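You operate a simulated robot arm through the tools that you are given. There is no shell and no other tool. Be economical: measure what you need, move in short steps, check, and stop when the job is done.

You are at the controls of a simulated robot arm. One attempt, no reset.

## Task
Take the blue stopper and put it on the second shelf from the bottom of the blue rack. Put the canister with orange neck on top of the blue cover. Put the jug on the top of the cream bench away on the slatted rack. Push the cabinet drawer shut. Take the feed card that says "Leaf feed" and leave it on the top of the narrow table. Take the tub from the shelf right of tank 02 and leave it on the shelf under the low steel stand. Put one of the square jars from the top of the cream bench on top of the blue box. Any order will do. Set down upright: canister with orange neck, jug, tub, square jar.

The check looks at the end state, three seconds after you hand in, the way a careful person would. Anything else that was tipped, shoved, dropped, spilled or broken makes it a failure. Lids that push on must go on centred and level and be pressed home; caps that screw on are set level and turned clockwise until they are tight.

## Robot
A 7-joint arm with a fingered hand on a trunk, on a base that drives. Base frame: it is fixed to the floor where the robot stands at the start and does not move with it; the origin is under the middle of the robot, x ahead of it, y to its left, z up; the surface under the hand at the start is at about z = 780. Units: mm, degrees, N and s.
With the tool pointing down near the work surface it reaches from about 320 to 740 mm from the robot's upright axis, wherever it stands. Its first joint turns from -166.0 to 166.0 degrees. Places, roughly: blue box [500, 5000, 750]; blue cover (21x18x6 cm) [500, 4200, 500]; blue stopper (7x7x5 cm) [500, -200, 800]; cabinet drawer [3600, 1200, 1100]; canister with orange neck [1000, 0, 500]; jug [-1500, 250, 750]; second shelf of the blue rack [-3200, -1800, 700]; shelf under the low steel stand [2100, -2500, 200]; slatted rack [1600, -4200, 800]; square jar [-1250, 750, 750]; top of the narrow table [500, 100, 800]; tub [4000, -1500, 750]. Payload 4 kg.
The tool frame sits at the grasp point between the pads (the TCP): z along the fingers, y along the line on which they close. The tips reach 26 mm beyond it. The gripper opens to 132 mm. The gripper's body begins 73 mm behind the TCP. The gripper is a hand of 4 fingers: y runs from the thumb to the fingers, the wrist lies at [0, 0, -239] in the tool frame, and closing takes about 1.5 s.
Orientation is told as [roll, pitch, yaw] about the base's x, y, z axes, in that order, counted from this pose: with the fingers straight down and closing along the base's y, the tool's x points along the base's -x, its y along +y and its z along -z.

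## Interface
- The arm moves only by the tool drive_tool. Its argument "deltas" is a list of rows, each an object of numbers (a shift or turn left out is 0, a gripper value left out holds the last): "dx", "dy", "dz": the shift along the base's x, y, z in units of 50 mm (1.0 is 50 mm); "wx", "wy", "wz": the turn, a rotation vector about the base's x, y, z in units of 5 degrees (1.0 is 5 degrees). In form: [{"dx": .., "dy": .., "dz": .., "wx": .., "wy": .., "wz": ..}, ...]. A call has 1 to 10 rows; each row shifts and turns the commanded pose from where the row before left it. "gripper" is the finger opening in mm, from 0 to 132, set as the call begins (left out, the last holds). A call with a number of a shift or a turn outside -1 to 1 is refused whole. A row lasts 0.2 s, in which the tool goes at most 50 mm and 8.6 degrees; a call with a longer step from one row to the next is refused whole, and so is a gripper value outside its range. Where a pose cannot be reached the arm comes as near as it can. A force on the tool above 40 N (or 10 N above the force at the start of the call, whichever is more), or a blocked arm, ends the call early, and 0.2 s more pass. Each finger travels about 72 mm/s and halts on what it meets, pressing with about 26 N; the grip force reading is that of the motor and also rises with nothing between the fingers. The clock runs only during rows and for 0.2 s after the last one: add rows that do not move to give the fingers time. The reply holds the time, the measured pose of the TCP, the force on the tool along the base axes, the opening and the grip force, in the units named above and with some noise, with the torque about the TCP (base axes, N m) and any sound that the robot's microphone picked up, and new pictures: "pictures" is both (left out), scene, wrist or none.
- Cameras (640 x 400 px; columns grow to the right, rows downward): "scene" is now at [10.7, 127.3, 1420.4]; the picture's right is [-0.33, -0.94, 0.00], its down [-0.74, 0.26, -0.62] and it looks along [0.58, -0.20, -0.79] (base axes); focal length 260 px, centre (320, 200). "wrist" rides on the gripper at [68, 2, -97] in the tool frame; the picture's right is [-0.03, 1.00, 0.00], its down [-0.82, -0.02, -0.58] and it looks along [-0.58, -0.01, 0.82] (tool axes); focal length 270 px, centre (320, 200). There is no depth. A picture from a camera that has moved, and an enlarged one, comes with that camera's place and axes in the base frame and with its lens.
- move_column(by): slides the trunk up (or, below 0, down) by that many mm; the arm and the scene camera ride with it, the base frame stays. It gives what a move gives, with no picture.
- drive_base(legs): drives the robot by 1 to 6 legs, each [ahead, turn to the left] in mm and degrees, along the robot's own axes; the way and the turn of a leg run together, so that a leg with both is an arc; at most 1500 mm and 180 degrees a leg. The arm and the cameras ride along, it lands a little off, and it stops where it bumps. It gives what a move gives, and a new picture of the scene camera.
- finger_targets(finger1, finger2, finger3, thumb_bend): sets how far each is bent, from 0 (flat) to 1 (curled in); at 0.3 the hand is open as for a grip, at 0.7 the pads meet at the TCP. One left out holds its place. A second passes; each finger stops where it meets its share of the squeeze, and holds until it gets a number again. A gripper value or a shape takes the hand back. It gives what a move gives, with no picture; readings hold the bend of each and the force on the fingers (four entries, about 0 where the hand has none), thumb and palm.
- hand_shape(shape): the hand has 4 fingers and takes this shape, open, in about a second: jaw (thumb against the fingers, like two jaws); tri (thumb and two fingers); tip (a fingertip pinch); poke (one finger out to press); point (the index stretched); flat (the hand flat); cup (the hand cupped); fist (a fist). The gripper value then closes the fingers along that shape, each until it touches; the sizes above hold for jaw. It gives what a move gives, with no picture.
- head_to(pan, tilt): turns the head with the scene camera to pan (to the left, within 155 degrees either way) and tilt (down, from -29 to 69), counted from straight ahead of the robot. It gives what a move gives, and a new picture of the scene camera.
- zoom(camera, box): a new picture of the part [left, top, right, bottom] of that camera's present view, enlarged. No time passes.
- job_done(): hands the job in; it is judged then, once.

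Work in short steps. Places have to be worked out from the pictures, the camera data and where the tool is seen: move nearer, look again, correct. Check each grasp and each placing, and mend what went wrong. You have 196 turns and 260 pictures in all, those below and enlarged ones among them. Open the gripper and draw the arm clear of the work before you hand the job in, unless the task says otherwise; then end with one line.

The tools are called after "Call:" as a command line: name --argument value ..., lists and objects as JSON in quotes. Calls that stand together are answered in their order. drive_tool: Moves the arm, as the interface text tells. Its arguments: {"type":"object","properties":{"deltas":{"type":"array"},"gripper":{"type":"number"},"pictures":{"type":"string","enum":["both","scene","wrist","none"]}},"required":["deltas"]} The other tools are called the same way: move_column (by) slides the trunk up or down; hand_shape (shape) gives the hand a shape; finger_targets (finger1, finger2, finger3, thumb_bend) moves the fingers one by one; drive_base (legs) drives the base; head_to (pan, tilt) turns the head that bears the scene camera; zoom (camera, box) takes an enlarged picture of a part of a camera's view; job_done () hands the job in.

At the start:

```text
time_s: 0.0
tool_pos: [468.9, 140.6, 1044.2]
tool_rot: [0.0, 0.0, 0.0]
force: [-0.1, 0.1, 0.4]
torque: [0.0, -0.01, 0.03]
width: 131.4
grip_force: 0.1
shape: jaw
bend: [0.3, 0.3, 0.3, 0.3]
finger forces: [0.0, 0.0, 0.0, 0.1, 0.0, 0.0]
trunk travel left (down, up): [-400.0, 190.0]
robot x, y, heading: [-0.3, -3.1, -0.2]
head pan, tilt: [-19.3, 51.8]
```

scene: 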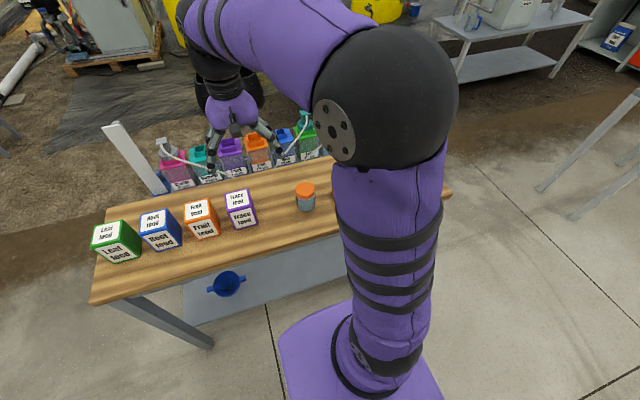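
wrist: 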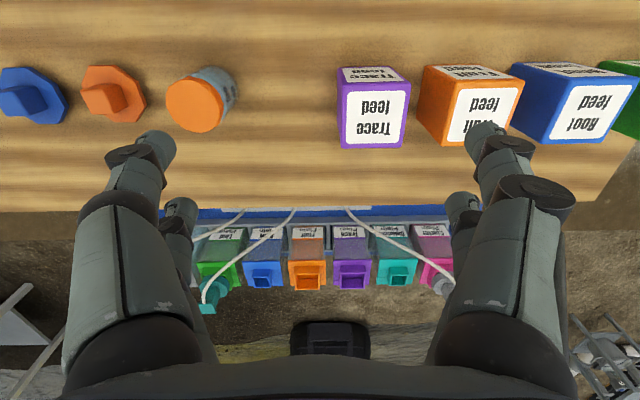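

The table in front holds stoppers and labelled cubes, with canisters behind it. I look around with the head first.

Call:
head_to --pan -40 --tilt 20

Call:
head_to --pan 40 --tilt 20

Call:
head_to --pan 120 --tilt 20

Call:
head_to --pan -120 --tilt 20

```text
time_s: 1.0
tool_pos: [468.3, 140.8, 1043.5]
tool_rot: [0.0, 0.0, 0.0]
force: [0.0, -0.4, -0.1]
torque: [-0.01, 0.02, 0.01]
width: 132.0
grip_force: 0.1
shape: jaw
bend: [0.3, 0.3, 0.3, 0.3]
finger forces: [0.0, 0.0, 0.1, 0.0, 0.0, 0.1]
trunk travel left (down, up): [-400.0, 190.0]
robot x, y, heading: [-0.2, 0.9, -0.2]
head pan, tilt: [-40.0, 20.0]
camera scene: at [11.0, 92.4, 1468.4], right [-0.64, -0.77, 0.0], down [-0.26, 0.22, -0.94], along [0.72, -0.6, -0.34], focal length 260 px, centre (320, 200)
```

scene: 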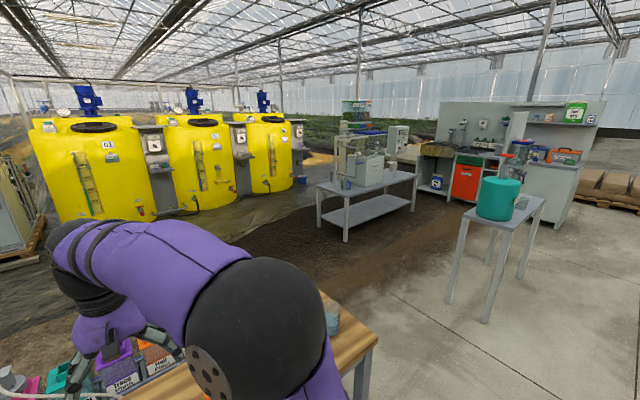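

```text
time_s: 2.5
tool_pos: [467.3, 140.7, 1045.3]
tool_rot: [-0.1, 0.0, -0.1]
force: [-0.6, -0.1, -0.3]
torque: [-0.01, 0.04, -0.03]
width: 131.8
grip_force: 0.0
shape: jaw
bend: [0.3, 0.3, 0.3, 0.3]
finger forces: [0.0, 0.0, 0.0, 0.0, 0.0, 0.0]
trunk travel left (down, up): [-400.0, 190.0]
robot x, y, heading: [2.4, -0.8, -0.0]
head pan, tilt: [40.0, 20.0]
camera scene: at [11.0, 212.0, 1468.5], right [0.64, -0.77, 0.0], down [-0.26, -0.22, -0.94], along [0.72, 0.6, -0.34], focal length 260 px, centre (320, 200)
```

scene: 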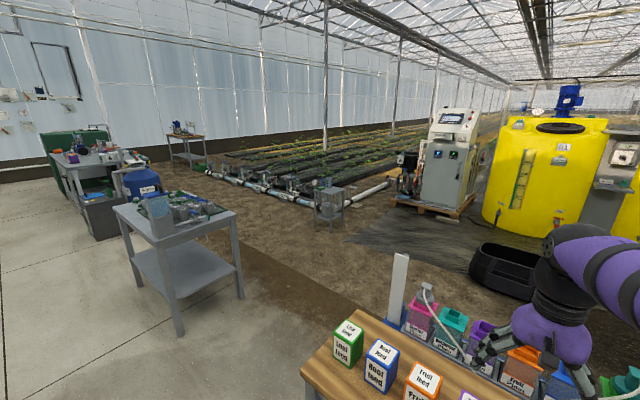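

```text
time_s: 4.0
tool_pos: [468.6, 140.3, 1044.9]
tool_rot: [0.0, -0.1, -0.1]
force: [-0.2, 0.4, 0.4]
torque: [0.0, -0.01, -0.03]
width: 132.0
grip_force: 0.0
shape: jaw
bend: [0.3, 0.3, 0.3, 0.3]
finger forces: [0.1, 0.1, 0.1, 0.1, 0.0, 0.0]
trunk travel left (down, up): [-400.0, 190.0]
robot x, y, heading: [-0.1, 1.0, 0.1]
head pan, tilt: [120.0, 20.0]
camera scene: at [-106.9, 232.9, 1468.5], right [0.87, 0.5, 0.0], down [0.17, -0.3, -0.94], along [-0.47, 0.81, -0.34], focal length 260 px, centre (320, 200)
```

scene: 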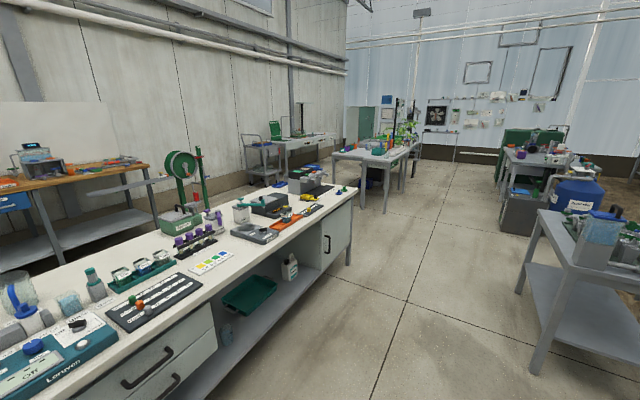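

```text
time_s: 7.4
tool_pos: [468.8, 139.5, 1044.2]
tool_rot: [0.0, 0.0, 0.0]
force: [1.0, -0.1, -0.6]
torque: [0.01, -0.03, -0.02]
width: 131.9
grip_force: 0.0
shape: jaw
bend: [0.3, 0.3, 0.3, 0.3]
finger forces: [0.0, 0.0, 0.0, 0.0, 0.0, 0.0]
trunk travel left (down, up): [-400.0, 190.0]
robot x, y, heading: [0.0, 0.1, -0.1]
head pan, tilt: [-120.0, 20.0]
camera scene: at [-106.9, 71.5, 1468.5], right [-0.87, 0.5, 0.0], down [0.17, 0.3, -0.94], along [-0.47, -0.81, -0.34], focal length 260 px, centre (320, 200)
```

scene: 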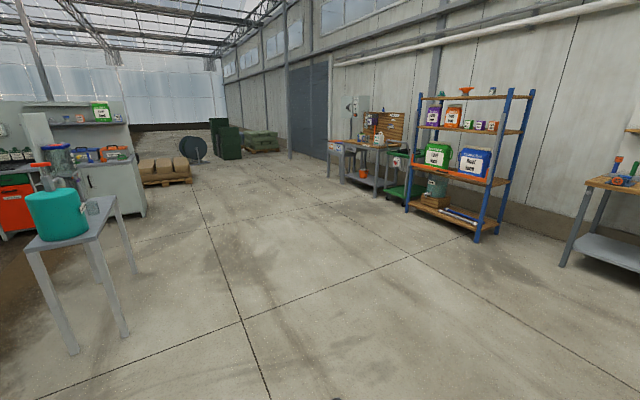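

I look behind, and more closely at the canisters behind the table.

Call:
head_to --pan 155 --tilt 35

Call:
head_to --pan 10 --tilt 45

Call:
zoom --camera "wrist" --box '[160, 40, 640, 340]'

```text
time_s: 11.2
tool_pos: [468.0, 140.6, 1043.9]
tool_rot: [0.0, 0.1, 0.0]
force: [0.6, -0.9, -0.7]
torque: [0.0, 0.0, 0.01]
width: 132.2
grip_force: 0.1
shape: jaw
bend: [0.3, 0.3, 0.3, 0.3]
finger forces: [0.0, 0.0, 0.1, 0.0, 0.1, 0.1]
trunk travel left (down, up): [-400.0, 190.0]
robot x, y, heading: [2.2, -2.2, 0.0]
head pan, tilt: [154.7, 35.0]
camera scene: at [-140.0, 189.9, 1444.6], right [0.43, 0.9, 0.0], down [0.52, -0.25, -0.82], along [-0.74, 0.35, -0.57], focal length 260 px, centre (320, 200)
```

scene: 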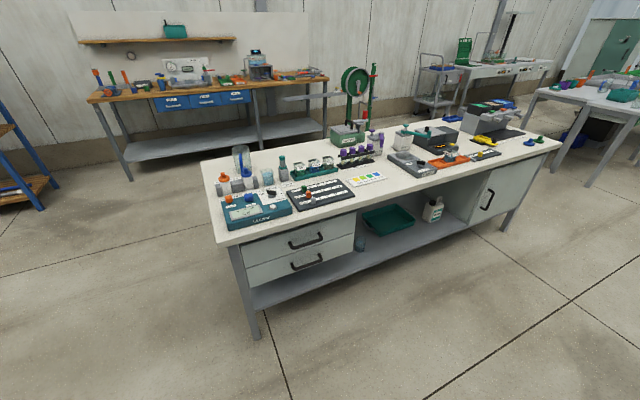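

```text
time_s: 13.5
tool_pos: [467.4, 140.6, 1044.8]
tool_rot: [0.0, -0.1, 0.0]
force: [-0.3, -0.4, 0.9]
torque: [0.01, 0.07, -0.02]
width: 131.7
grip_force: 0.1
shape: jaw
bend: [0.3, 0.3, 0.3, 0.3]
finger forces: [0.1, 0.0, 0.1, 0.1, 0.0, 0.1]
trunk travel left (down, up): [-400.0, 190.0]
robot x, y, heading: [1.0, 2.6, -0.0]
head pan, tilt: [10.0, 45.0]
camera scene: at [19.7, 166.4, 1429.8], right [0.17, -0.98, 0.0], down [-0.7, -0.12, -0.71], along [0.7, 0.12, -0.71], focal length 260 px, centre (320, 200)
```

scene: 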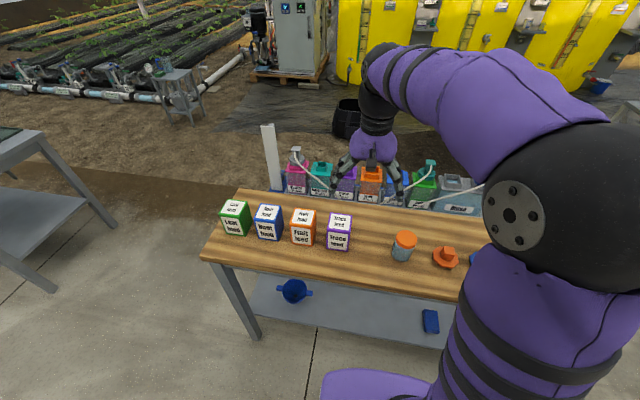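

```text
1.33 times, centred on (400, 190) of wrist
camera zoom: at [399.3, 142.7, 1142.3], right [0.03, 1.0, 0.0], down [0.82, -0.02, 0.58], along [0.58, -0.01, -0.82], focal length 360 px, centre (213, 213)
```

zoom: 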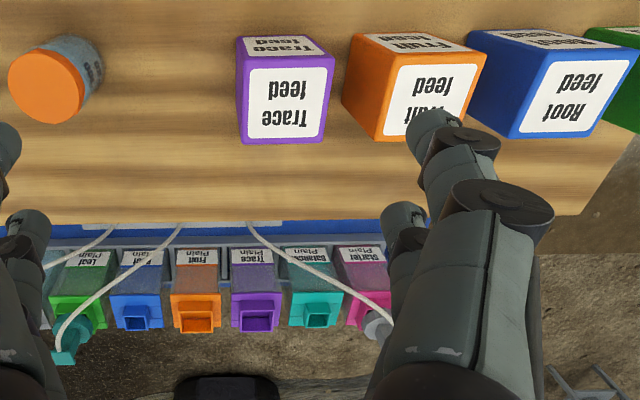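

I judge the blue stopper at about (476,-195,800). I move over it at z≈960 and look.

Call:
drive_tool --deltas '[{"dy": -1}, {"dy": -1}, {"dy": -1}, {"dy": -1}, {"dy": -1}, {"dy": -1}, {"dy": -0.7, "dz": -0.7}, {"dz": -1}, {}]' --gripper 70 --pictures "wrist"

```text
time_s: 15.5
tool_pos: [468.9, -190.3, 963.5]
tool_rot: [0.0, 0.0, 0.0]
force: [-0.3, 0.2, 1.1]
torque: [-0.06, 0.0, 0.03]
width: 70.3
grip_force: 0.1
shape: jaw
bend: [0.72, 0.72, 0.72, 0.7]
finger forces: [0.1, 0.0, 0.0, 0.1, 0.0, 0.1]
trunk travel left (down, up): [-400.0, 190.0]
robot x, y, heading: [-1.2, -1.1, -0.1]
head pan, tilt: [10.0, 45.0]
camera wrist: at [399.9, -187.9, 1062.0], right [0.02, 1.0, 0.0], down [0.82, -0.02, 0.58], along [0.58, -0.01, -0.82], focal length 270 px, centre (320, 200)
```

wrist: 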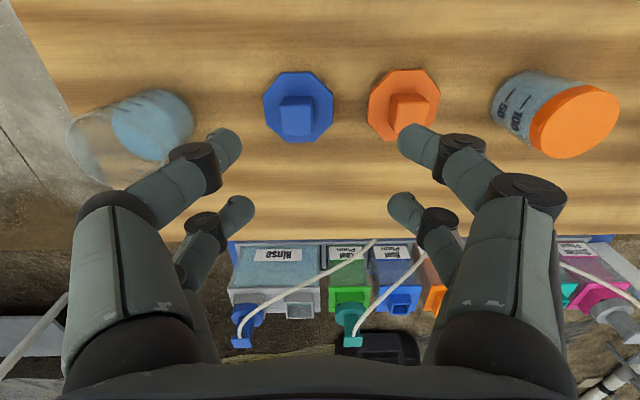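

Stopper centre is near (478,-209). Before choosing a grip I look at the target rack.

Call:
head_to --pan -150 --tilt 12

Call:
zoom --camera "scene" --box '[230, 130, 410, 260]'

```text
time_s: 18.0
tool_pos: [468.4, -189.3, 964.0]
tool_rot: [0.0, 0.0, 0.0]
force: [-0.7, 0.1, 0.0]
torque: [0.03, 0.0, 0.0]
width: 70.5
grip_force: 0.1
shape: jaw
bend: [0.72, 0.72, 0.72, 0.7]
finger forces: [0.0, 0.0, 0.0, 0.0, 0.0, 0.1]
trunk travel left (down, up): [-400.0, 190.0]
robot x, y, heading: [-2.9, -3.3, -0.2]
head pan, tilt: [-150.0, 12.0]
camera scene: at [-141.1, 105.5, 1481.5], right [-0.5, 0.87, 0.0], down [0.18, 0.1, -0.98], along [-0.85, -0.49, -0.21], focal length 260 px, centre (320, 200)
```

scene: 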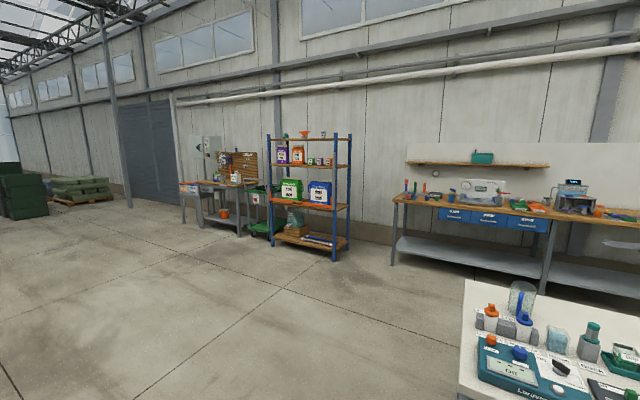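

```text
3.08 times, centred on (320, 195) of scene
camera zoom: at [-141.1, 105.5, 1481.5], right [-0.5, 0.87, 0.0], down [0.18, 0.1, -0.98], along [-0.85, -0.49, -0.21], focal length 799 px, centre (320, 215)
```

zoom: 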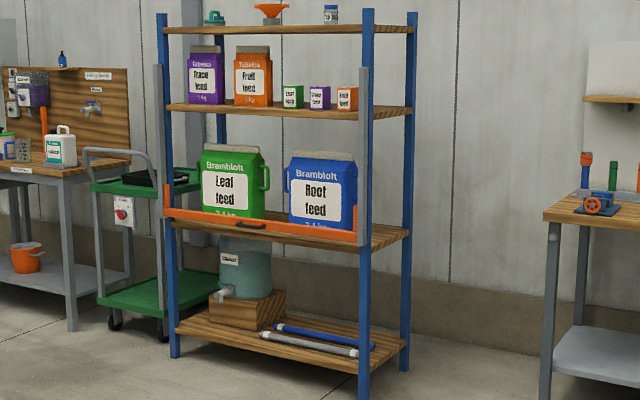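

The rack's second shelf is about 450 mm high with an orange retaining bar. I'll grip the stopper by its base, vertically: centre over (478,-209), open to 92 and go down.

Call:
drive_tool --deltas '[{"dx": 0.19, "dy": -0.38}, {"dz": -0.6}, {"dz": -0.6}, {"dz": -0.6}, {}]' --gripper 92 --pictures "wrist"

```text
time_s: 19.2
tool_pos: [477.3, -211.8, 873.4]
tool_rot: [0.0, 0.0, 0.0]
force: [0.1, 0.2, 0.2]
torque: [0.0, 0.01, 0.01]
width: 91.6
grip_force: 0.0
shape: jaw
bend: [0.68, 0.68, 0.68, 0.58]
finger forces: [0.1, 0.0, 0.1, 0.0, 0.0, 0.1]
trunk travel left (down, up): [-400.0, 190.0]
robot x, y, heading: [-2.9, -2.7, -0.3]
head pan, tilt: [-150.0, 12.0]
camera wrist: at [409.1, -209.4, 970.3], right [0.03, 1.0, 0.0], down [0.82, -0.02, 0.58], along [0.58, -0.01, -0.82], focal length 270 px, centre (320, 200)
```

wrist: 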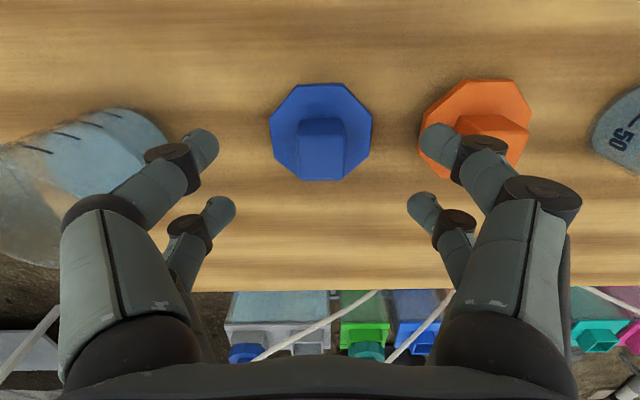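

Aligned within a few mm; I narrow to 84 to clear the orange stopper and descend to z≈812.

Call:
drive_tool --deltas '[{"dy": 0.04}, {}, {"dz": -0.5}, {"dz": -0.5}, {"dz": -0.22}, {}]' --gripper 85 --pictures "wrist"

```text
time_s: 20.6
tool_pos: [476.8, -209.3, 809.3]
tool_rot: [0.0, 0.0, 0.0]
force: [0.5, 0.7, 0.1]
torque: [0.01, 0.0, -0.03]
width: 85.3
grip_force: 0.1
shape: jaw
bend: [0.7, 0.7, 0.7, 0.65]
finger forces: [0.1, 0.0, 0.0, 0.0, 0.0, 0.1]
trunk travel left (down, up): [-400.0, 190.0]
robot x, y, heading: [5.1, -2.0, -0.2]
head pan, tilt: [-150.0, 12.0]
camera wrist: at [408.4, -207.7, 906.6], right [0.03, 1.0, 0.0], down [0.82, -0.02, 0.58], along [0.58, -0.01, -0.82], focal length 270 px, centre (320, 200)
```

wrist: 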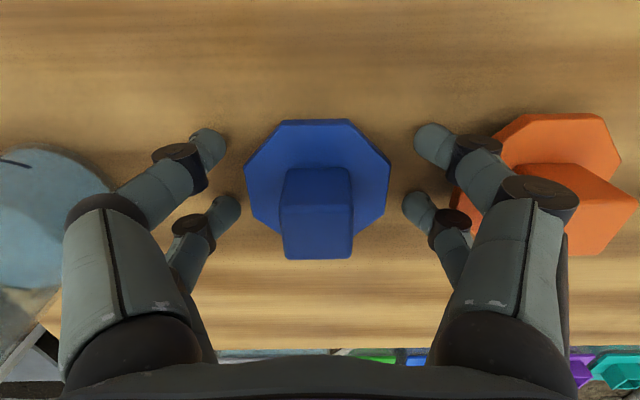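

Well centred; I close on it.

Call:
drive_tool --deltas '[{}, {}, {}, {}, {}, {}, {}]' --gripper 30 --pictures "none"

Call:
drive_tool --deltas '[{"dz": 1}, {"dz": 1}, {"dz": 1}, {}]' --pictures "wrist"

```text
time_s: 22.2
tool_pos: [477.4, -209.0, 809.1]
tool_rot: [0.0, 0.0, 0.0]
force: [0.8, -0.1, -0.3]
torque: [0.01, 0.0, 0.01]
width: 3.1
grip_force: 25.9
shape: jaw
bend: [0.74, 0.74, 0.73, 0.71]
finger forces: [0.2, 0.0, 0.1, 0.0, 0.1, 0.0]
trunk travel left (down, up): [-400.0, 190.0]
robot x, y, heading: [-3.5, 4.6, -0.2]
head pan, tilt: [-150.0, 12.0]
```

```text
time_s: 23.2
tool_pos: [474.8, -210.3, 960.9]
tool_rot: [0.1, 0.0, -0.1]
force: [-0.1, 0.6, 0.3]
torque: [0.02, -0.03, 0.03]
width: 3.1
grip_force: 25.6
shape: jaw
bend: [0.74, 0.74, 0.73, 0.71]
finger forces: [0.1, 0.0, 0.1, 0.0, 0.1, 0.0]
trunk travel left (down, up): [-400.0, 190.0]
robot x, y, heading: [5.2, -1.8, 0.1]
head pan, tilt: [-150.0, 12.0]
camera wrist: at [405.9, -208.4, 1057.8], right [0.03, 1.0, 0.0], down [0.82, -0.02, 0.58], along [0.58, -0.01, -0.82], focal length 270 px, centre (320, 200)
```

wrist: 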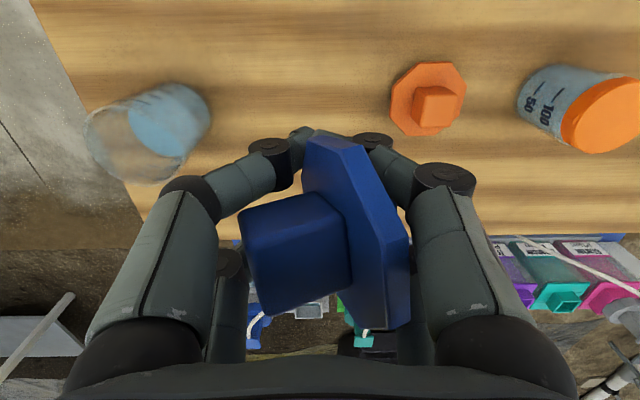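

The stopper tipped sideways and sits loosely above the fingertips. I lower it back to the table and open gently to regrip.

Call:
drive_tool --deltas '[{"dz": -1}, {"dz": -1}, {"dz": -1}, {"dz": -0.1}, {}]' --pictures "wrist"

```text
time_s: 24.4
tool_pos: [476.3, -212.8, 804.7]
tool_rot: [-0.2, -0.3, -0.2]
force: [-6.0, -7.9, 34.0]
torque: [-0.46, 0.67, 0.1]
width: 4.4
grip_force: 25.6
shape: jaw
bend: [0.73, 0.74, 0.73, 0.71]
finger forces: [0.1, 0.0, 0.0, 0.0, 61.4, 0.0]
trunk travel left (down, up): [-400.0, 190.0]
robot x, y, heading: [-0.6, -1.8, 0.3]
head pan, tilt: [-150.0, 12.0]
camera wrist: at [406.7, -211.1, 903.0], right [0.03, 1.0, 0.0], down [0.81, -0.02, 0.58], along [0.58, -0.02, -0.81], focal length 270 px, centre (320, 200)
```

wrist: 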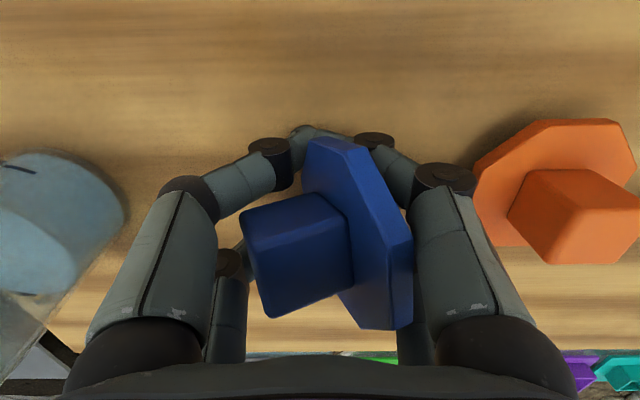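

Fingers touch the table. I open to let the stopper settle.

Call:
drive_tool --deltas '[{"dz": 0.06}, {}, {}, {}, {}, {}]' --gripper 85 --pictures "wrist"

```text
time_s: 25.8
tool_pos: [476.9, -210.8, 806.0]
tool_rot: [0.0, -0.1, -0.1]
force: [4.8, -1.7, 25.3]
torque: [0.35, -0.26, -0.03]
width: 78.3
grip_force: 0.1
shape: jaw
bend: [0.73, 0.73, 0.73, 0.65]
finger forces: [8.8, 8.4, 7.8, 0.1, 0.0, 0.0]
trunk travel left (down, up): [-400.0, 190.0]
robot x, y, heading: [-2.1, -3.0, -0.0]
head pan, tilt: [-150.0, 12.0]
camera wrist: at [408.0, -209.1, 904.3], right [0.03, 1.0, 0.0], down [0.81, -0.02, 0.58], along [0.58, -0.02, -0.81], focal length 270 px, centre (320, 200)
```

wrist: 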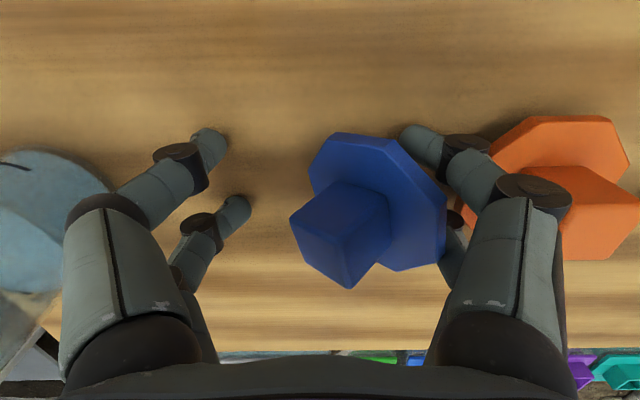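

The fingers slid under the base. I rise clear, and will grip by the knob instead.

Call:
drive_tool --deltas '[{"dz": 0.2}, {"dz": 0.3}, {"dz": 1}, {"dz": 0.5}, {}]' --pictures "wrist"

```text
time_s: 27.0
tool_pos: [477.9, -213.1, 906.0]
tool_rot: [-0.1, 0.0, 0.0]
force: [0.0, 0.0, 0.1]
torque: [0.0, 0.03, 0.03]
width: 84.8
grip_force: 0.0
shape: jaw
bend: [0.7, 0.7, 0.7, 0.65]
finger forces: [0.0, 0.1, 0.1, 0.0, 0.0, 0.0]
trunk travel left (down, up): [-400.0, 190.0]
robot x, y, heading: [-0.1, -1.5, -0.1]
head pan, tilt: [-150.0, 12.0]
camera wrist: at [409.4, -210.7, 1003.7], right [0.03, 1.0, 0.0], down [0.82, -0.02, 0.58], along [0.58, -0.01, -0.82], focal length 270 px, centre (320, 200)
```

wrist: 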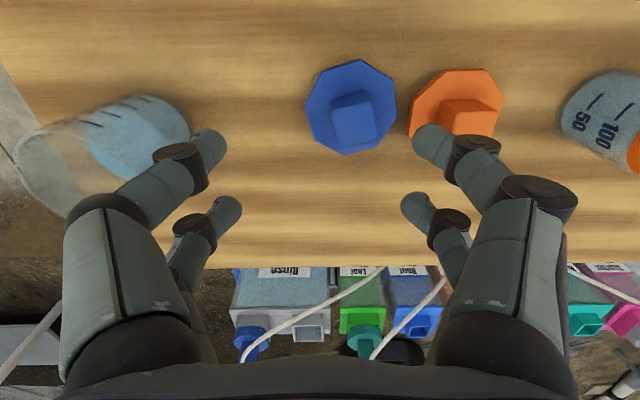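

The stopper is upright again at about (472,-188), turned ~12°. I align and descend to grip the knob with tips just above the base.

Call:
drive_tool --deltas '[{"dx": -0.12, "dy": 0.5, "wz": 0.8}, {"wz": 0.8}, {"wz": 0.8, "dz": -0.4}, {"dz": -0.4}, {"dz": -0.4}, {}]' --gripper 62 --pictures "wrist"

```text
time_s: 28.4
tool_pos: [470.8, -186.9, 846.0]
tool_rot: [-0.1, 0.0, 11.9]
force: [0.1, 0.0, -0.5]
torque: [0.03, -0.01, 0.0]
width: 62.6
grip_force: 0.0
shape: jaw
bend: [0.73, 0.73, 0.73, 0.7]
finger forces: [0.0, 0.0, 0.1, 0.0, 0.0, 0.1]
trunk travel left (down, up): [-400.0, 190.0]
robot x, y, heading: [1.5, 4.9, 0.1]
head pan, tilt: [-150.0, 12.0]
camera wrist: at [403.5, -198.6, 944.4], right [-0.18, 0.98, 0.0], down [0.8, 0.15, 0.58], along [0.57, 0.11, -0.82], focal length 270 px, centre (320, 200)
```

wrist: 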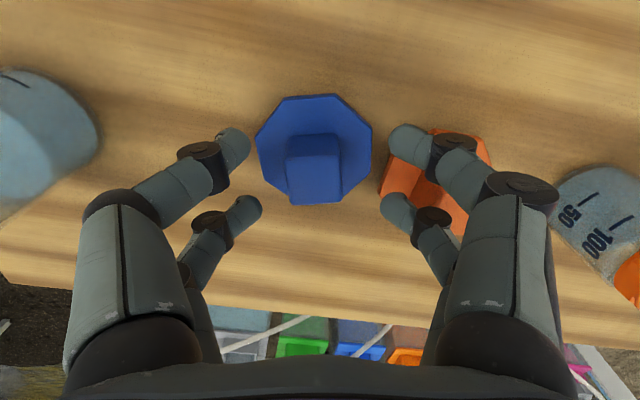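

Descend 20 mm more and close on the knob.

Call:
drive_tool --deltas '[{"dz": -0.4}, {}]' --pictures "none"

Call:
drive_tool --deltas '[{}, {}, {}, {}, {}, {}]' --gripper 0 --pictures "none"

Call:
drive_tool --deltas '[{"dz": 1}, {"dz": 1}, {"dz": 1}, {}]' --pictures "wrist"

```text
time_s: 29.0
tool_pos: [471.4, -184.9, 827.7]
tool_rot: [0.0, -0.1, 12.0]
force: [0.7, 0.2, 0.3]
torque: [0.02, -0.01, 0.03]
width: 62.8
grip_force: 0.1
shape: jaw
bend: [0.73, 0.73, 0.73, 0.7]
finger forces: [0.1, 0.1, 0.0, 0.0, 0.0, 0.0]
trunk travel left (down, up): [-400.0, 190.0]
robot x, y, heading: [-1.0, 0.6, 0.2]
head pan, tilt: [-150.0, 12.0]
```

```text
time_s: 30.4
tool_pos: [472.1, -184.8, 825.9]
tool_rot: [0.0, 0.0, 12.0]
force: [0.0, 1.0, 0.4]
torque: [-0.01, 0.01, -0.01]
width: 0.1
grip_force: 26.1
shape: jaw
bend: [0.73, 0.73, 0.73, 0.68]
finger forces: [26.5, 20.7, 25.0, 0.1, 19.6, 0.1]
trunk travel left (down, up): [-400.0, 190.0]
robot x, y, heading: [-3.1, -1.6, -0.0]
head pan, tilt: [-150.0, 12.0]
```

```text
time_s: 31.4
tool_pos: [475.9, -185.6, 977.3]
tool_rot: [0.0, 0.0, 12.1]
force: [-0.3, 0.0, -0.5]
torque: [-0.05, -0.01, 0.04]
width: 0.0
grip_force: 26.0
shape: jaw
bend: [0.73, 0.73, 0.73, 0.68]
finger forces: [26.8, 22.1, 25.1, 0.0, 20.4, 0.0]
trunk travel left (down, up): [-400.0, 190.0]
robot x, y, heading: [-1.5, 1.0, -0.1]
head pan, tilt: [-150.0, 12.0]
camera wrist: at [407.3, -197.9, 1075.3], right [-0.18, 0.98, 0.0], down [0.8, 0.15, 0.58], along [0.57, 0.11, -0.82], focal length 270 px, centre (320, 200)
```

wrist: 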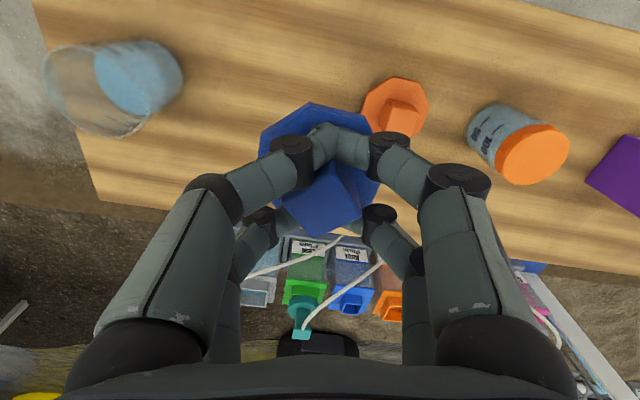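

The knob is held (all fingers report force). I lift and draw the arm in, then drive towards the blue rack (front face at about x=-2970, y -2350…-1310).

Call:
drive_tool --deltas '[{"dz": 1, "dx": -0.5}, {"dz": 1, "dx": -0.5}, {"dz": 1, "dx": -0.5}, {}]' --pictures "none"

Call:
drive_base --legs '[[0, -139.4], [1400, 0], [1350, 0], [0, -40.6]]'

Call:
head_to --pan 8 --tilt 30

```text
refused: row 1 steps farther than a row can; nothing moved
```

```text
time_s: 37.4
tool_pos: [-452.3, -243.5, 975.9]
tool_rot: [0.0, 0.1, -118.4]
force: [-0.5, -0.9, -0.4]
torque: [0.05, -0.01, -0.02]
width: 0.2
grip_force: 25.8
shape: jaw
bend: [0.72, 0.73, 0.73, 0.67]
finger forces: [0.1, 19.5, 25.0, 0.0, 0.1, 0.0]
trunk travel left (down, up): [-400.0, 190.0]
robot x, y, heading: [4.3, -2.8, -127.4]
head pan, tilt: [-150.0, 12.0]
stopped in leg 1: the robot was blocked; the commanded pose is now the measured one
camera scene: at [167.3, 43.2, 1481.5], right [0.99, -0.13, 0.0], down [-0.03, -0.21, -0.98], along [0.12, 0.97, -0.21], focal length 260 px, centre (320, 200)
```

scene: 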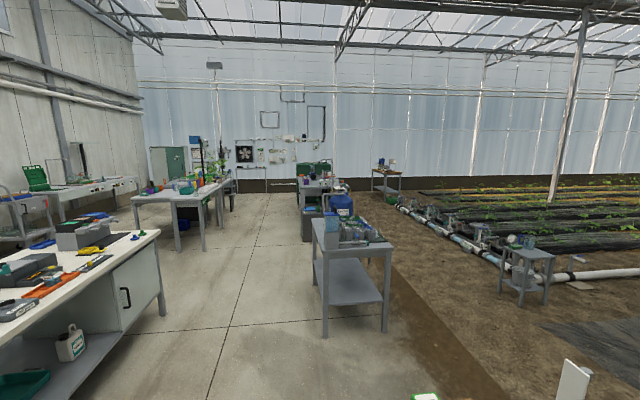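

```text
time_s: 39.8
tool_pos: [-451.5, -242.9, 977.3]
tool_rot: [0.0, 0.0, -118.5]
force: [-0.4, 0.2, 0.2]
torque: [0.01, -0.02, 0.02]
width: 0.2
grip_force: 26.0
shape: jaw
bend: [0.72, 0.73, 0.73, 0.67]
finger forces: [0.0, 19.6, 24.9, 0.0, 0.0, 0.0]
trunk travel left (down, up): [-400.0, 190.0]
robot x, y, heading: [-2.0, -5.4, -127.3]
head pan, tilt: [8.0, 30.0]
camera scene: at [111.1, -127.8, 1452.4], right [-0.87, 0.49, 0.0], down [0.24, 0.44, -0.87], along [-0.42, -0.76, -0.5], focal length 260 px, centre (320, 200)
```

scene: 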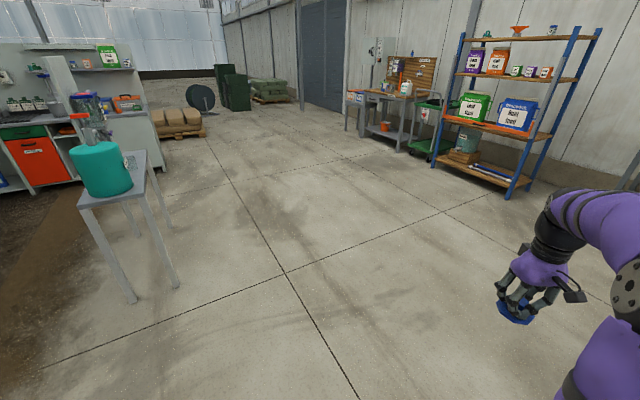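

The turn was blocked at -127°, likely the base corner near the table. The stopper is still in the hand; I check it by the wrist, then drive ahead.

Call:
zoom --camera "wrist" --box '[0, 0, 640, 400]'

Call:
drive_base --legs '[[500, 0]]'

Call:
head_to --pan 150 --tilt 40

```text
1.00 times, centred on (320, 200) of wrist (not enlarged: the box is as wide or as high as the picture)
camera zoom: at [-418.8, -183.6, 1074.8], right [0.87, -0.5, 0.0], down [-0.41, -0.71, 0.58], along [-0.29, -0.5, -0.82], focal length 270 px, centre (320, 200)
```

zoom: 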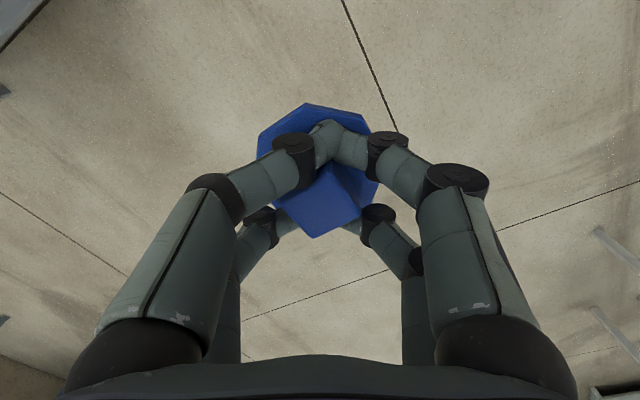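

```text
time_s: 42.7
tool_pos: [-756.5, -636.8, 976.8]
tool_rot: [0.1, 0.1, -118.8]
force: [0.0, 0.1, -0.3]
torque: [0.0, -0.03, 0.0]
width: 0.0
grip_force: 26.1
shape: jaw
bend: [0.72, 0.73, 0.73, 0.67]
finger forces: [0.1, 19.5, 25.0, 0.0, 0.1, 0.1]
trunk travel left (down, up): [-400.0, 190.0]
robot x, y, heading: [-304.7, -396.7, -127.7]
head pan, tilt: [8.0, 30.0]
camera scene: at [-192.7, -524.2, 1452.4], right [-0.87, 0.49, 0.0], down [0.25, 0.43, -0.87], along [-0.43, -0.75, -0.5], focal length 260 px, centre (320, 200)
```

scene: 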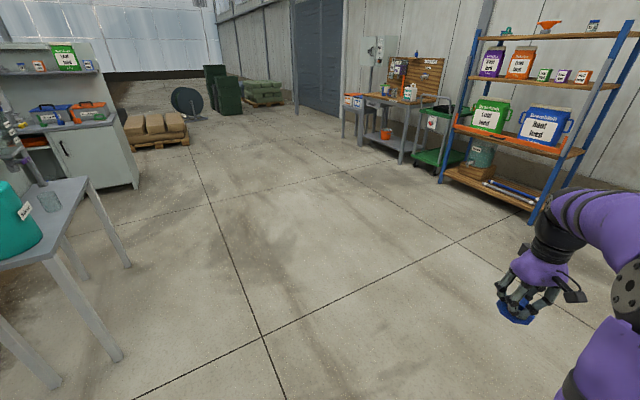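

```text
time_s: 45.0
tool_pos: [-757.7, -636.5, 977.2]
tool_rot: [0.0, 0.0, -118.8]
force: [-0.5, -0.3, -0.6]
torque: [-0.03, -0.02, -0.04]
width: 0.0
grip_force: 25.9
shape: jaw
bend: [0.72, 0.73, 0.73, 0.67]
finger forces: [0.0, 19.5, 24.9, 0.0, 0.0, 0.0]
trunk travel left (down, up): [-400.0, 190.0]
robot x, y, heading: [-302.9, -399.4, -127.7]
head pan, tilt: [150.0, 40.0]
camera scene: at [-69.4, -413.2, 1437.1], right [0.38, -0.92, 0.0], down [-0.59, -0.24, -0.77], along [0.71, 0.29, -0.64], focal length 260 px, centre (320, 200)
```

scene: 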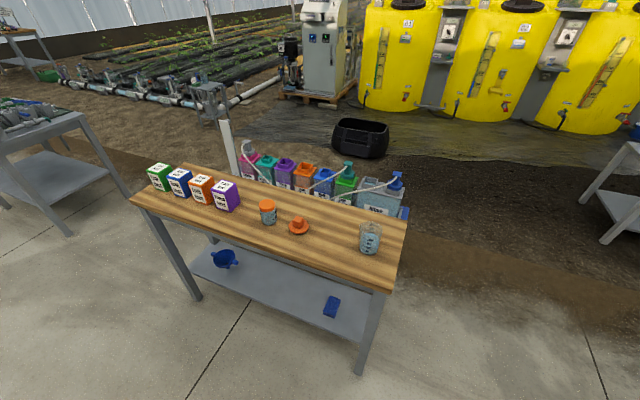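

Table is undisturbed. I continue to a stand-off in front of the rack.

Call:
drive_base --legs '[[0, -14.3], [1140, 0], [1140, 0], [0, -38]]'

Call:
head_to --pan 0 --tilt 30

```text
time_s: 59.1
tool_pos: [-2569.4, -1579.2, 977.0]
tool_rot: [0.0, 0.0, -171.6]
force: [0.4, -0.2, -0.3]
torque: [0.01, 0.0, -0.01]
width: 0.0
grip_force: 26.0
shape: jaw
bend: [0.72, 0.73, 0.73, 0.67]
finger forces: [0.0, 19.0, 24.3, 0.0, 0.1, 0.0]
trunk travel left (down, up): [-400.0, 190.0]
robot x, y, heading: [-2107.6, -1798.1, 179.4]
head pan, tilt: [150.0, 40.0]
camera scene: at [-1976.0, -1992.9, 1437.1], right [-0.51, -0.86, 0.0], down [-0.55, 0.33, -0.77], along [0.66, -0.39, -0.64], focal length 260 px, centre (320, 200)
```

scene: 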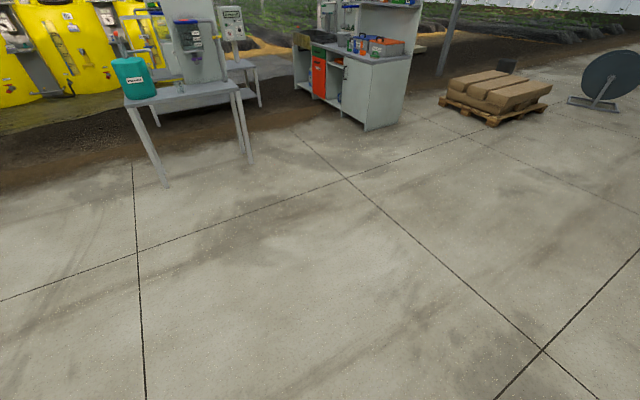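

```text
time_s: 61.4
tool_pos: [-2569.5, -1578.0, 976.9]
tool_rot: [0.0, 0.0, -171.6]
force: [-0.1, 0.6, -0.1]
torque: [0.01, -0.01, 0.01]
width: 0.0
grip_force: 25.5
shape: jaw
bend: [0.72, 0.73, 0.73, 0.67]
finger forces: [0.1, 19.0, 24.2, 0.1, 0.1, 0.0]
trunk travel left (down, up): [-400.0, 190.0]
robot x, y, heading: [-2105.0, -1799.3, 179.3]
head pan, tilt: [0.0, 30.0]
camera scene: at [-2139.6, -1948.8, 1452.4], right [0.01, 1.0, 0.0], down [0.5, 0.0, -0.87], along [-0.87, 0.01, -0.5], focal length 260 px, centre (320, 200)
```

scene: 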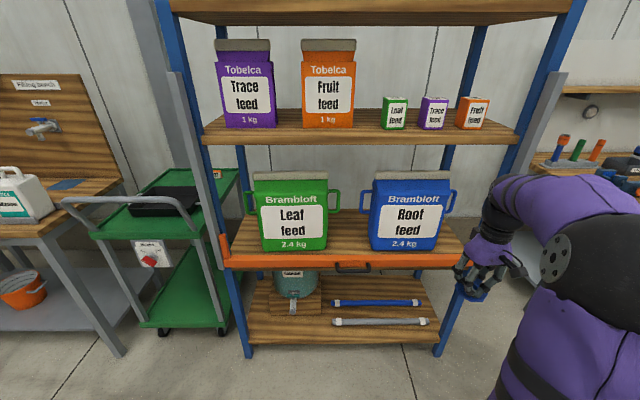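

Boxes leave a ~200 mm gap at y≈-1820 in front; shelf top is about z 690, bar top ~710. I swing the tool to that y, square it, and lower the trunk 190.

Call:
drive_tool --deltas '[{"dy": -1, "wz": -0.6}, {"dy": -1, "wz": -0.6}, {"dy": -1, "wz": -0.5}, {"dy": -1}, {"dy": -0.8}, {}]' --pictures "none"

Call:
move_column --by -180

Call:
head_to --pan 0 --tilt 30

```text
time_s: 62.8
tool_pos: [-2570.2, -1820.4, 976.5]
tool_rot: [0.0, 0.0, 179.9]
force: [-0.2, -0.5, -0.3]
torque: [-0.02, -0.01, -0.01]
width: 0.0
grip_force: 26.1
shape: jaw
bend: [0.72, 0.73, 0.73, 0.67]
finger forces: [0.0, 19.1, 24.2, 0.1, 0.1, 0.0]
trunk travel left (down, up): [-400.0, 190.0]
robot x, y, heading: [-2108.1, -1795.7, 179.3]
head pan, tilt: [0.0, 30.0]
```

```text
time_s: 64.8
tool_pos: [-2572.3, -1818.8, 796.6]
tool_rot: [0.0, 0.0, 179.9]
force: [-0.2, 0.0, -0.5]
torque: [-0.01, 0.01, -0.02]
width: 0.0
grip_force: 26.3
shape: jaw
bend: [0.72, 0.73, 0.73, 0.67]
finger forces: [0.1, 19.0, 24.1, 0.0, 0.1, 0.0]
trunk travel left (down, up): [-220.0, 370.0]
robot x, y, heading: [-2109.2, -1792.0, 179.6]
head pan, tilt: [0.0, 30.0]
```

```text
time_s: 65.4
tool_pos: [-2570.5, -1820.3, 796.2]
tool_rot: [0.0, 0.0, 179.9]
force: [0.1, 0.2, -0.4]
torque: [-0.01, 0.01, -0.02]
width: 0.0
grip_force: 25.6
shape: jaw
bend: [0.72, 0.73, 0.73, 0.67]
finger forces: [0.0, 19.1, 24.1, 0.1, 0.0, 0.1]
trunk travel left (down, up): [-220.0, 370.0]
robot x, y, heading: [-2106.9, -1796.3, 179.4]
head pan, tilt: [0.0, 30.0]
camera scene: at [-2139.6, -1948.9, 1272.4], right [0.01, 1.0, 0.0], down [0.5, 0.0, -0.87], along [-0.87, 0.01, -0.5], focal length 260 px, centre (320, 200)
```

scene: 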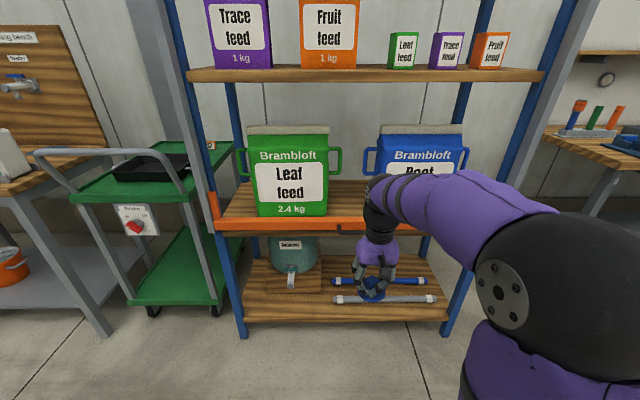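

Rechecked by parallax: shelf top ≈665, bar top ≈685 at x≈-3000, box fronts ≈-3050. Drive forward 380 with the stopper above the bar, then extend the arm.

Call:
drive_base --legs '[[380, 0]]'

Call:
drive_tool --deltas '[{"dx": -0.6}, {"dx": -0.6}, {"dx": -0.5}, {}]' --pictures "both"

```text
time_s: 67.8
tool_pos: [-2952.7, -1818.1, 796.8]
tool_rot: [0.0, 0.0, -180.0]
force: [1.1, 0.2, -0.5]
torque: [-0.02, 0.01, -0.02]
width: 0.0
grip_force: 26.3
shape: jaw
bend: [0.72, 0.73, 0.73, 0.67]
finger forces: [0.0, 19.1, 24.0, 0.1, 0.0, 0.0]
trunk travel left (down, up): [-220.0, 370.0]
robot x, y, heading: [-2487.8, -1794.2, 179.7]
head pan, tilt: [0.0, 30.0]
camera scene: at [-2521.0, -1945.8, 1272.4], right [0.01, 1.0, 0.0], down [0.5, 0.0, -0.87], along [-0.87, 0.01, -0.5], focal length 260 px, centre (320, 200)
```

scene: 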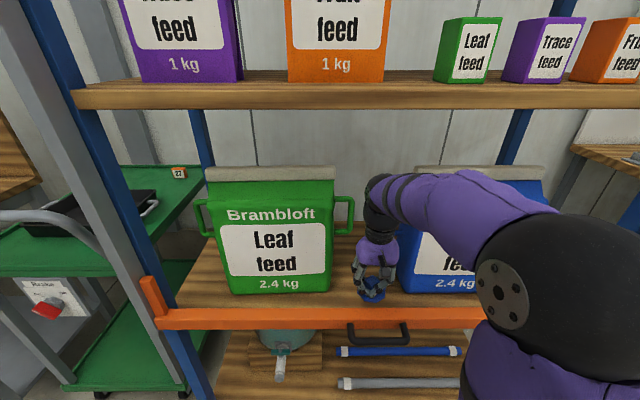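

```text
time_s: 68.8
tool_pos: [-3037.1, -1817.4, 796.7]
tool_rot: [0.0, -0.1, -180.0]
force: [0.1, -0.5, 0.4]
torque: [0.0, 0.0, 0.02]
width: 0.0
grip_force: 25.3
shape: jaw
bend: [0.72, 0.73, 0.73, 0.67]
finger forces: [0.0, 19.6, 23.9, 0.1, 0.1, 0.0]
trunk travel left (down, up): [-220.0, 370.0]
robot x, y, heading: [-2488.5, -1795.1, 179.9]
head pan, tilt: [0.0, 30.0]
camera scene: at [-2521.2, -1945.8, 1272.4], right [0.01, 1.0, 0.0], down [0.5, 0.0, -0.87], along [-0.87, 0.01, -0.5], focal length 260 px, centre (320, 200)
camera wrist: at [-2969.3, -1818.8, 894.0], right [-0.02, -1.0, 0.0], down [-0.82, 0.02, 0.58], along [-0.58, 0.01, -0.82], focal length 270 px, centre (320, 200)
```

scene: 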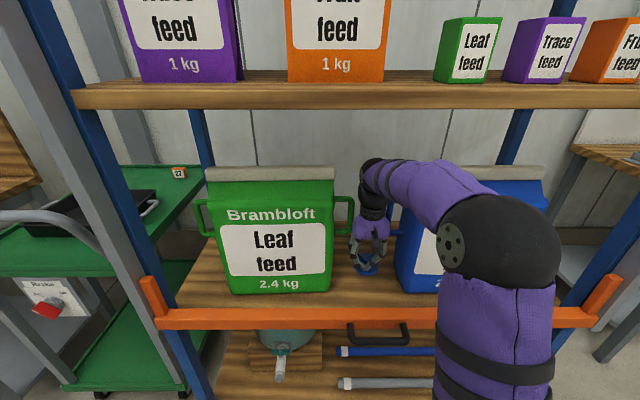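
wrist: 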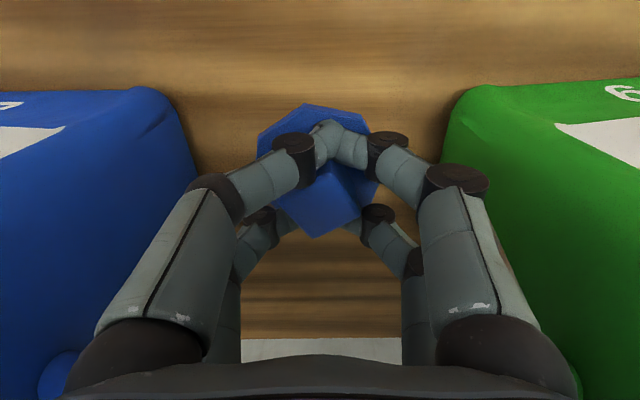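

The stopper hangs in the gap. I back off 20 mm from the box handles, then lower the trunk 72 and go down until contact.

Call:
drive_tool --deltas '[{"dx": 0.4}, {}]' --pictures "none"

Call:
move_column --by -65

Call:
drive_tool --deltas '[{"dz": -0.15}, {"dz": -0.15}, {"dz": -0.15}, {"dz": -0.15}, {}]' --pictures "both"

```text
time_s: 69.4
tool_pos: [-3015.5, -1816.2, 796.5]
tool_rot: [0.0, 0.0, -180.0]
force: [0.1, -0.1, 0.0]
torque: [0.01, 0.03, 0.0]
width: 0.0
grip_force: 26.2
shape: jaw
bend: [0.72, 0.73, 0.73, 0.67]
finger forces: [0.0, 19.5, 23.9, 0.0, 0.1, 0.1]
trunk travel left (down, up): [-220.0, 370.0]
robot x, y, heading: [-2487.6, -1786.4, 179.6]
head pan, tilt: [0.0, 30.0]
```

```text
time_s: 70.5
tool_pos: [-3017.0, -1815.7, 730.8]
tool_rot: [0.0, 0.0, -180.0]
force: [0.2, 0.2, -0.3]
torque: [-0.01, 0.02, 0.02]
width: 0.0
grip_force: 25.6
shape: jaw
bend: [0.72, 0.73, 0.73, 0.67]
finger forces: [0.0, 19.6, 23.8, 0.0, 0.0, 0.0]
trunk travel left (down, up): [-155.0, 435.0]
robot x, y, heading: [-2491.9, -1790.6, 179.4]
head pan, tilt: [0.0, 30.0]
```

```text
time_s: 71.1
tool_pos: [-3018.6, -1816.4, 725.2]
tool_rot: [-0.1, -0.9, 180.0]
force: [4.4, 1.3, 19.6]
torque: [-0.1, -0.3, 0.02]
width: 0.0
grip_force: 25.8
shape: jaw
bend: [0.73, 0.73, 0.73, 0.67]
finger forces: [0.0, 22.2, 27.0, 0.0, 0.0, 0.0]
trunk travel left (down, up): [-155.0, 435.0]
robot x, y, heading: [-2491.6, -1791.6, 179.8]
head pan, tilt: [0.0, 30.0]
stopped in row 2: the force on the tool passed its limit at 46 N (the readings are from after the stop); the commanded pose is now the measured one
camera scene: at [-2519.5, -1945.6, 1207.6], right [0.01, 1.0, 0.0], down [0.5, 0.0, -0.87], along [-0.87, 0.01, -0.5], focal length 260 px, centre (320, 200)
camera wrist: at [-2948.1, -1818.4, 821.7], right [-0.03, -1.0, 0.0], down [-0.81, 0.02, 0.59], along [-0.59, 0.02, -0.81], focal length 270 px, centre (320, 200)
```

scene: 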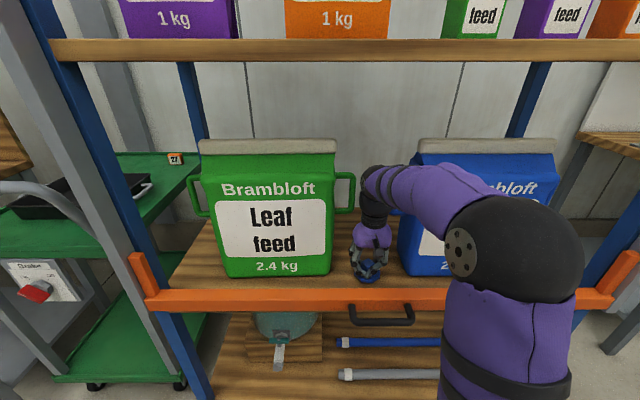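
wrist: 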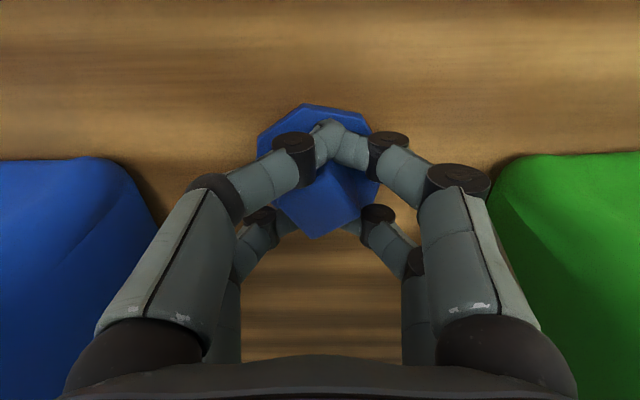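

Contact at TCP 725: the stopper is on the shelf. I release to 60 and rise.

Call:
drive_tool --deltas '[{"dz": 0.04}, {}, {}, {}, {}]' --gripper 62 --pictures "none"

Call:
drive_tool --deltas '[{"dz": 0.5}, {"dz": 0.5}, {"dz": 0.6}, {"dx": 0.9}, {"dx": 1}, {}]' --pictures "both"

```text
time_s: 72.3
tool_pos: [-3017.3, -1816.6, 724.5]
tool_rot: [-0.1, -0.6, 180.0]
force: [-0.3, 0.2, -0.6]
torque: [0.02, -0.05, 0.02]
width: 61.5
grip_force: 0.1
shape: jaw
bend: [0.73, 0.73, 0.73, 0.7]
finger forces: [0.1, 0.0, 0.0, 0.0, 0.0, 0.0]
trunk travel left (down, up): [-155.0, 435.0]
robot x, y, heading: [-2488.8, -1792.3, 179.7]
head pan, tilt: [0.0, 30.0]
```

```text
time_s: 73.7
tool_pos: [-2923.2, -1817.3, 803.6]
tool_rot: [-0.1, -0.6, 180.0]
force: [0.2, -0.7, -0.2]
torque: [0.01, 0.03, -0.02]
width: 61.3
grip_force: 0.0
shape: jaw
bend: [0.73, 0.73, 0.73, 0.7]
finger forces: [0.0, 0.0, 0.1, 0.0, 0.0, 0.1]
trunk travel left (down, up): [-155.0, 435.0]
robot x, y, heading: [-2492.6, -1793.5, 179.4]
head pan, tilt: [0.0, 30.0]
camera scene: at [-2521.0, -1945.8, 1207.4], right [0.01, 1.0, 0.0], down [0.5, 0.0, -0.87], along [-0.87, 0.01, -0.5], focal length 260 px, centre (320, 200)
camera wrist: at [-2853.7, -1818.6, 901.2], right [-0.03, -1.0, 0.0], down [-0.81, 0.02, 0.59], along [-0.59, 0.02, -0.81], focal length 270 px, centre (320, 200)
```

scene: 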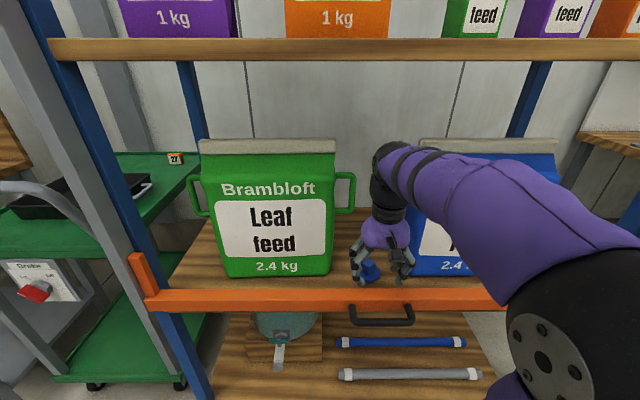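
wrist: 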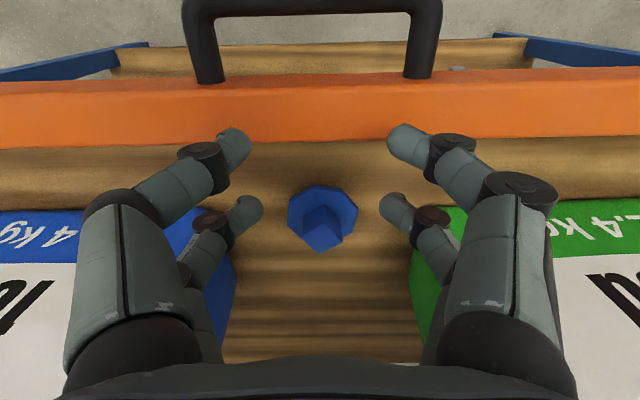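

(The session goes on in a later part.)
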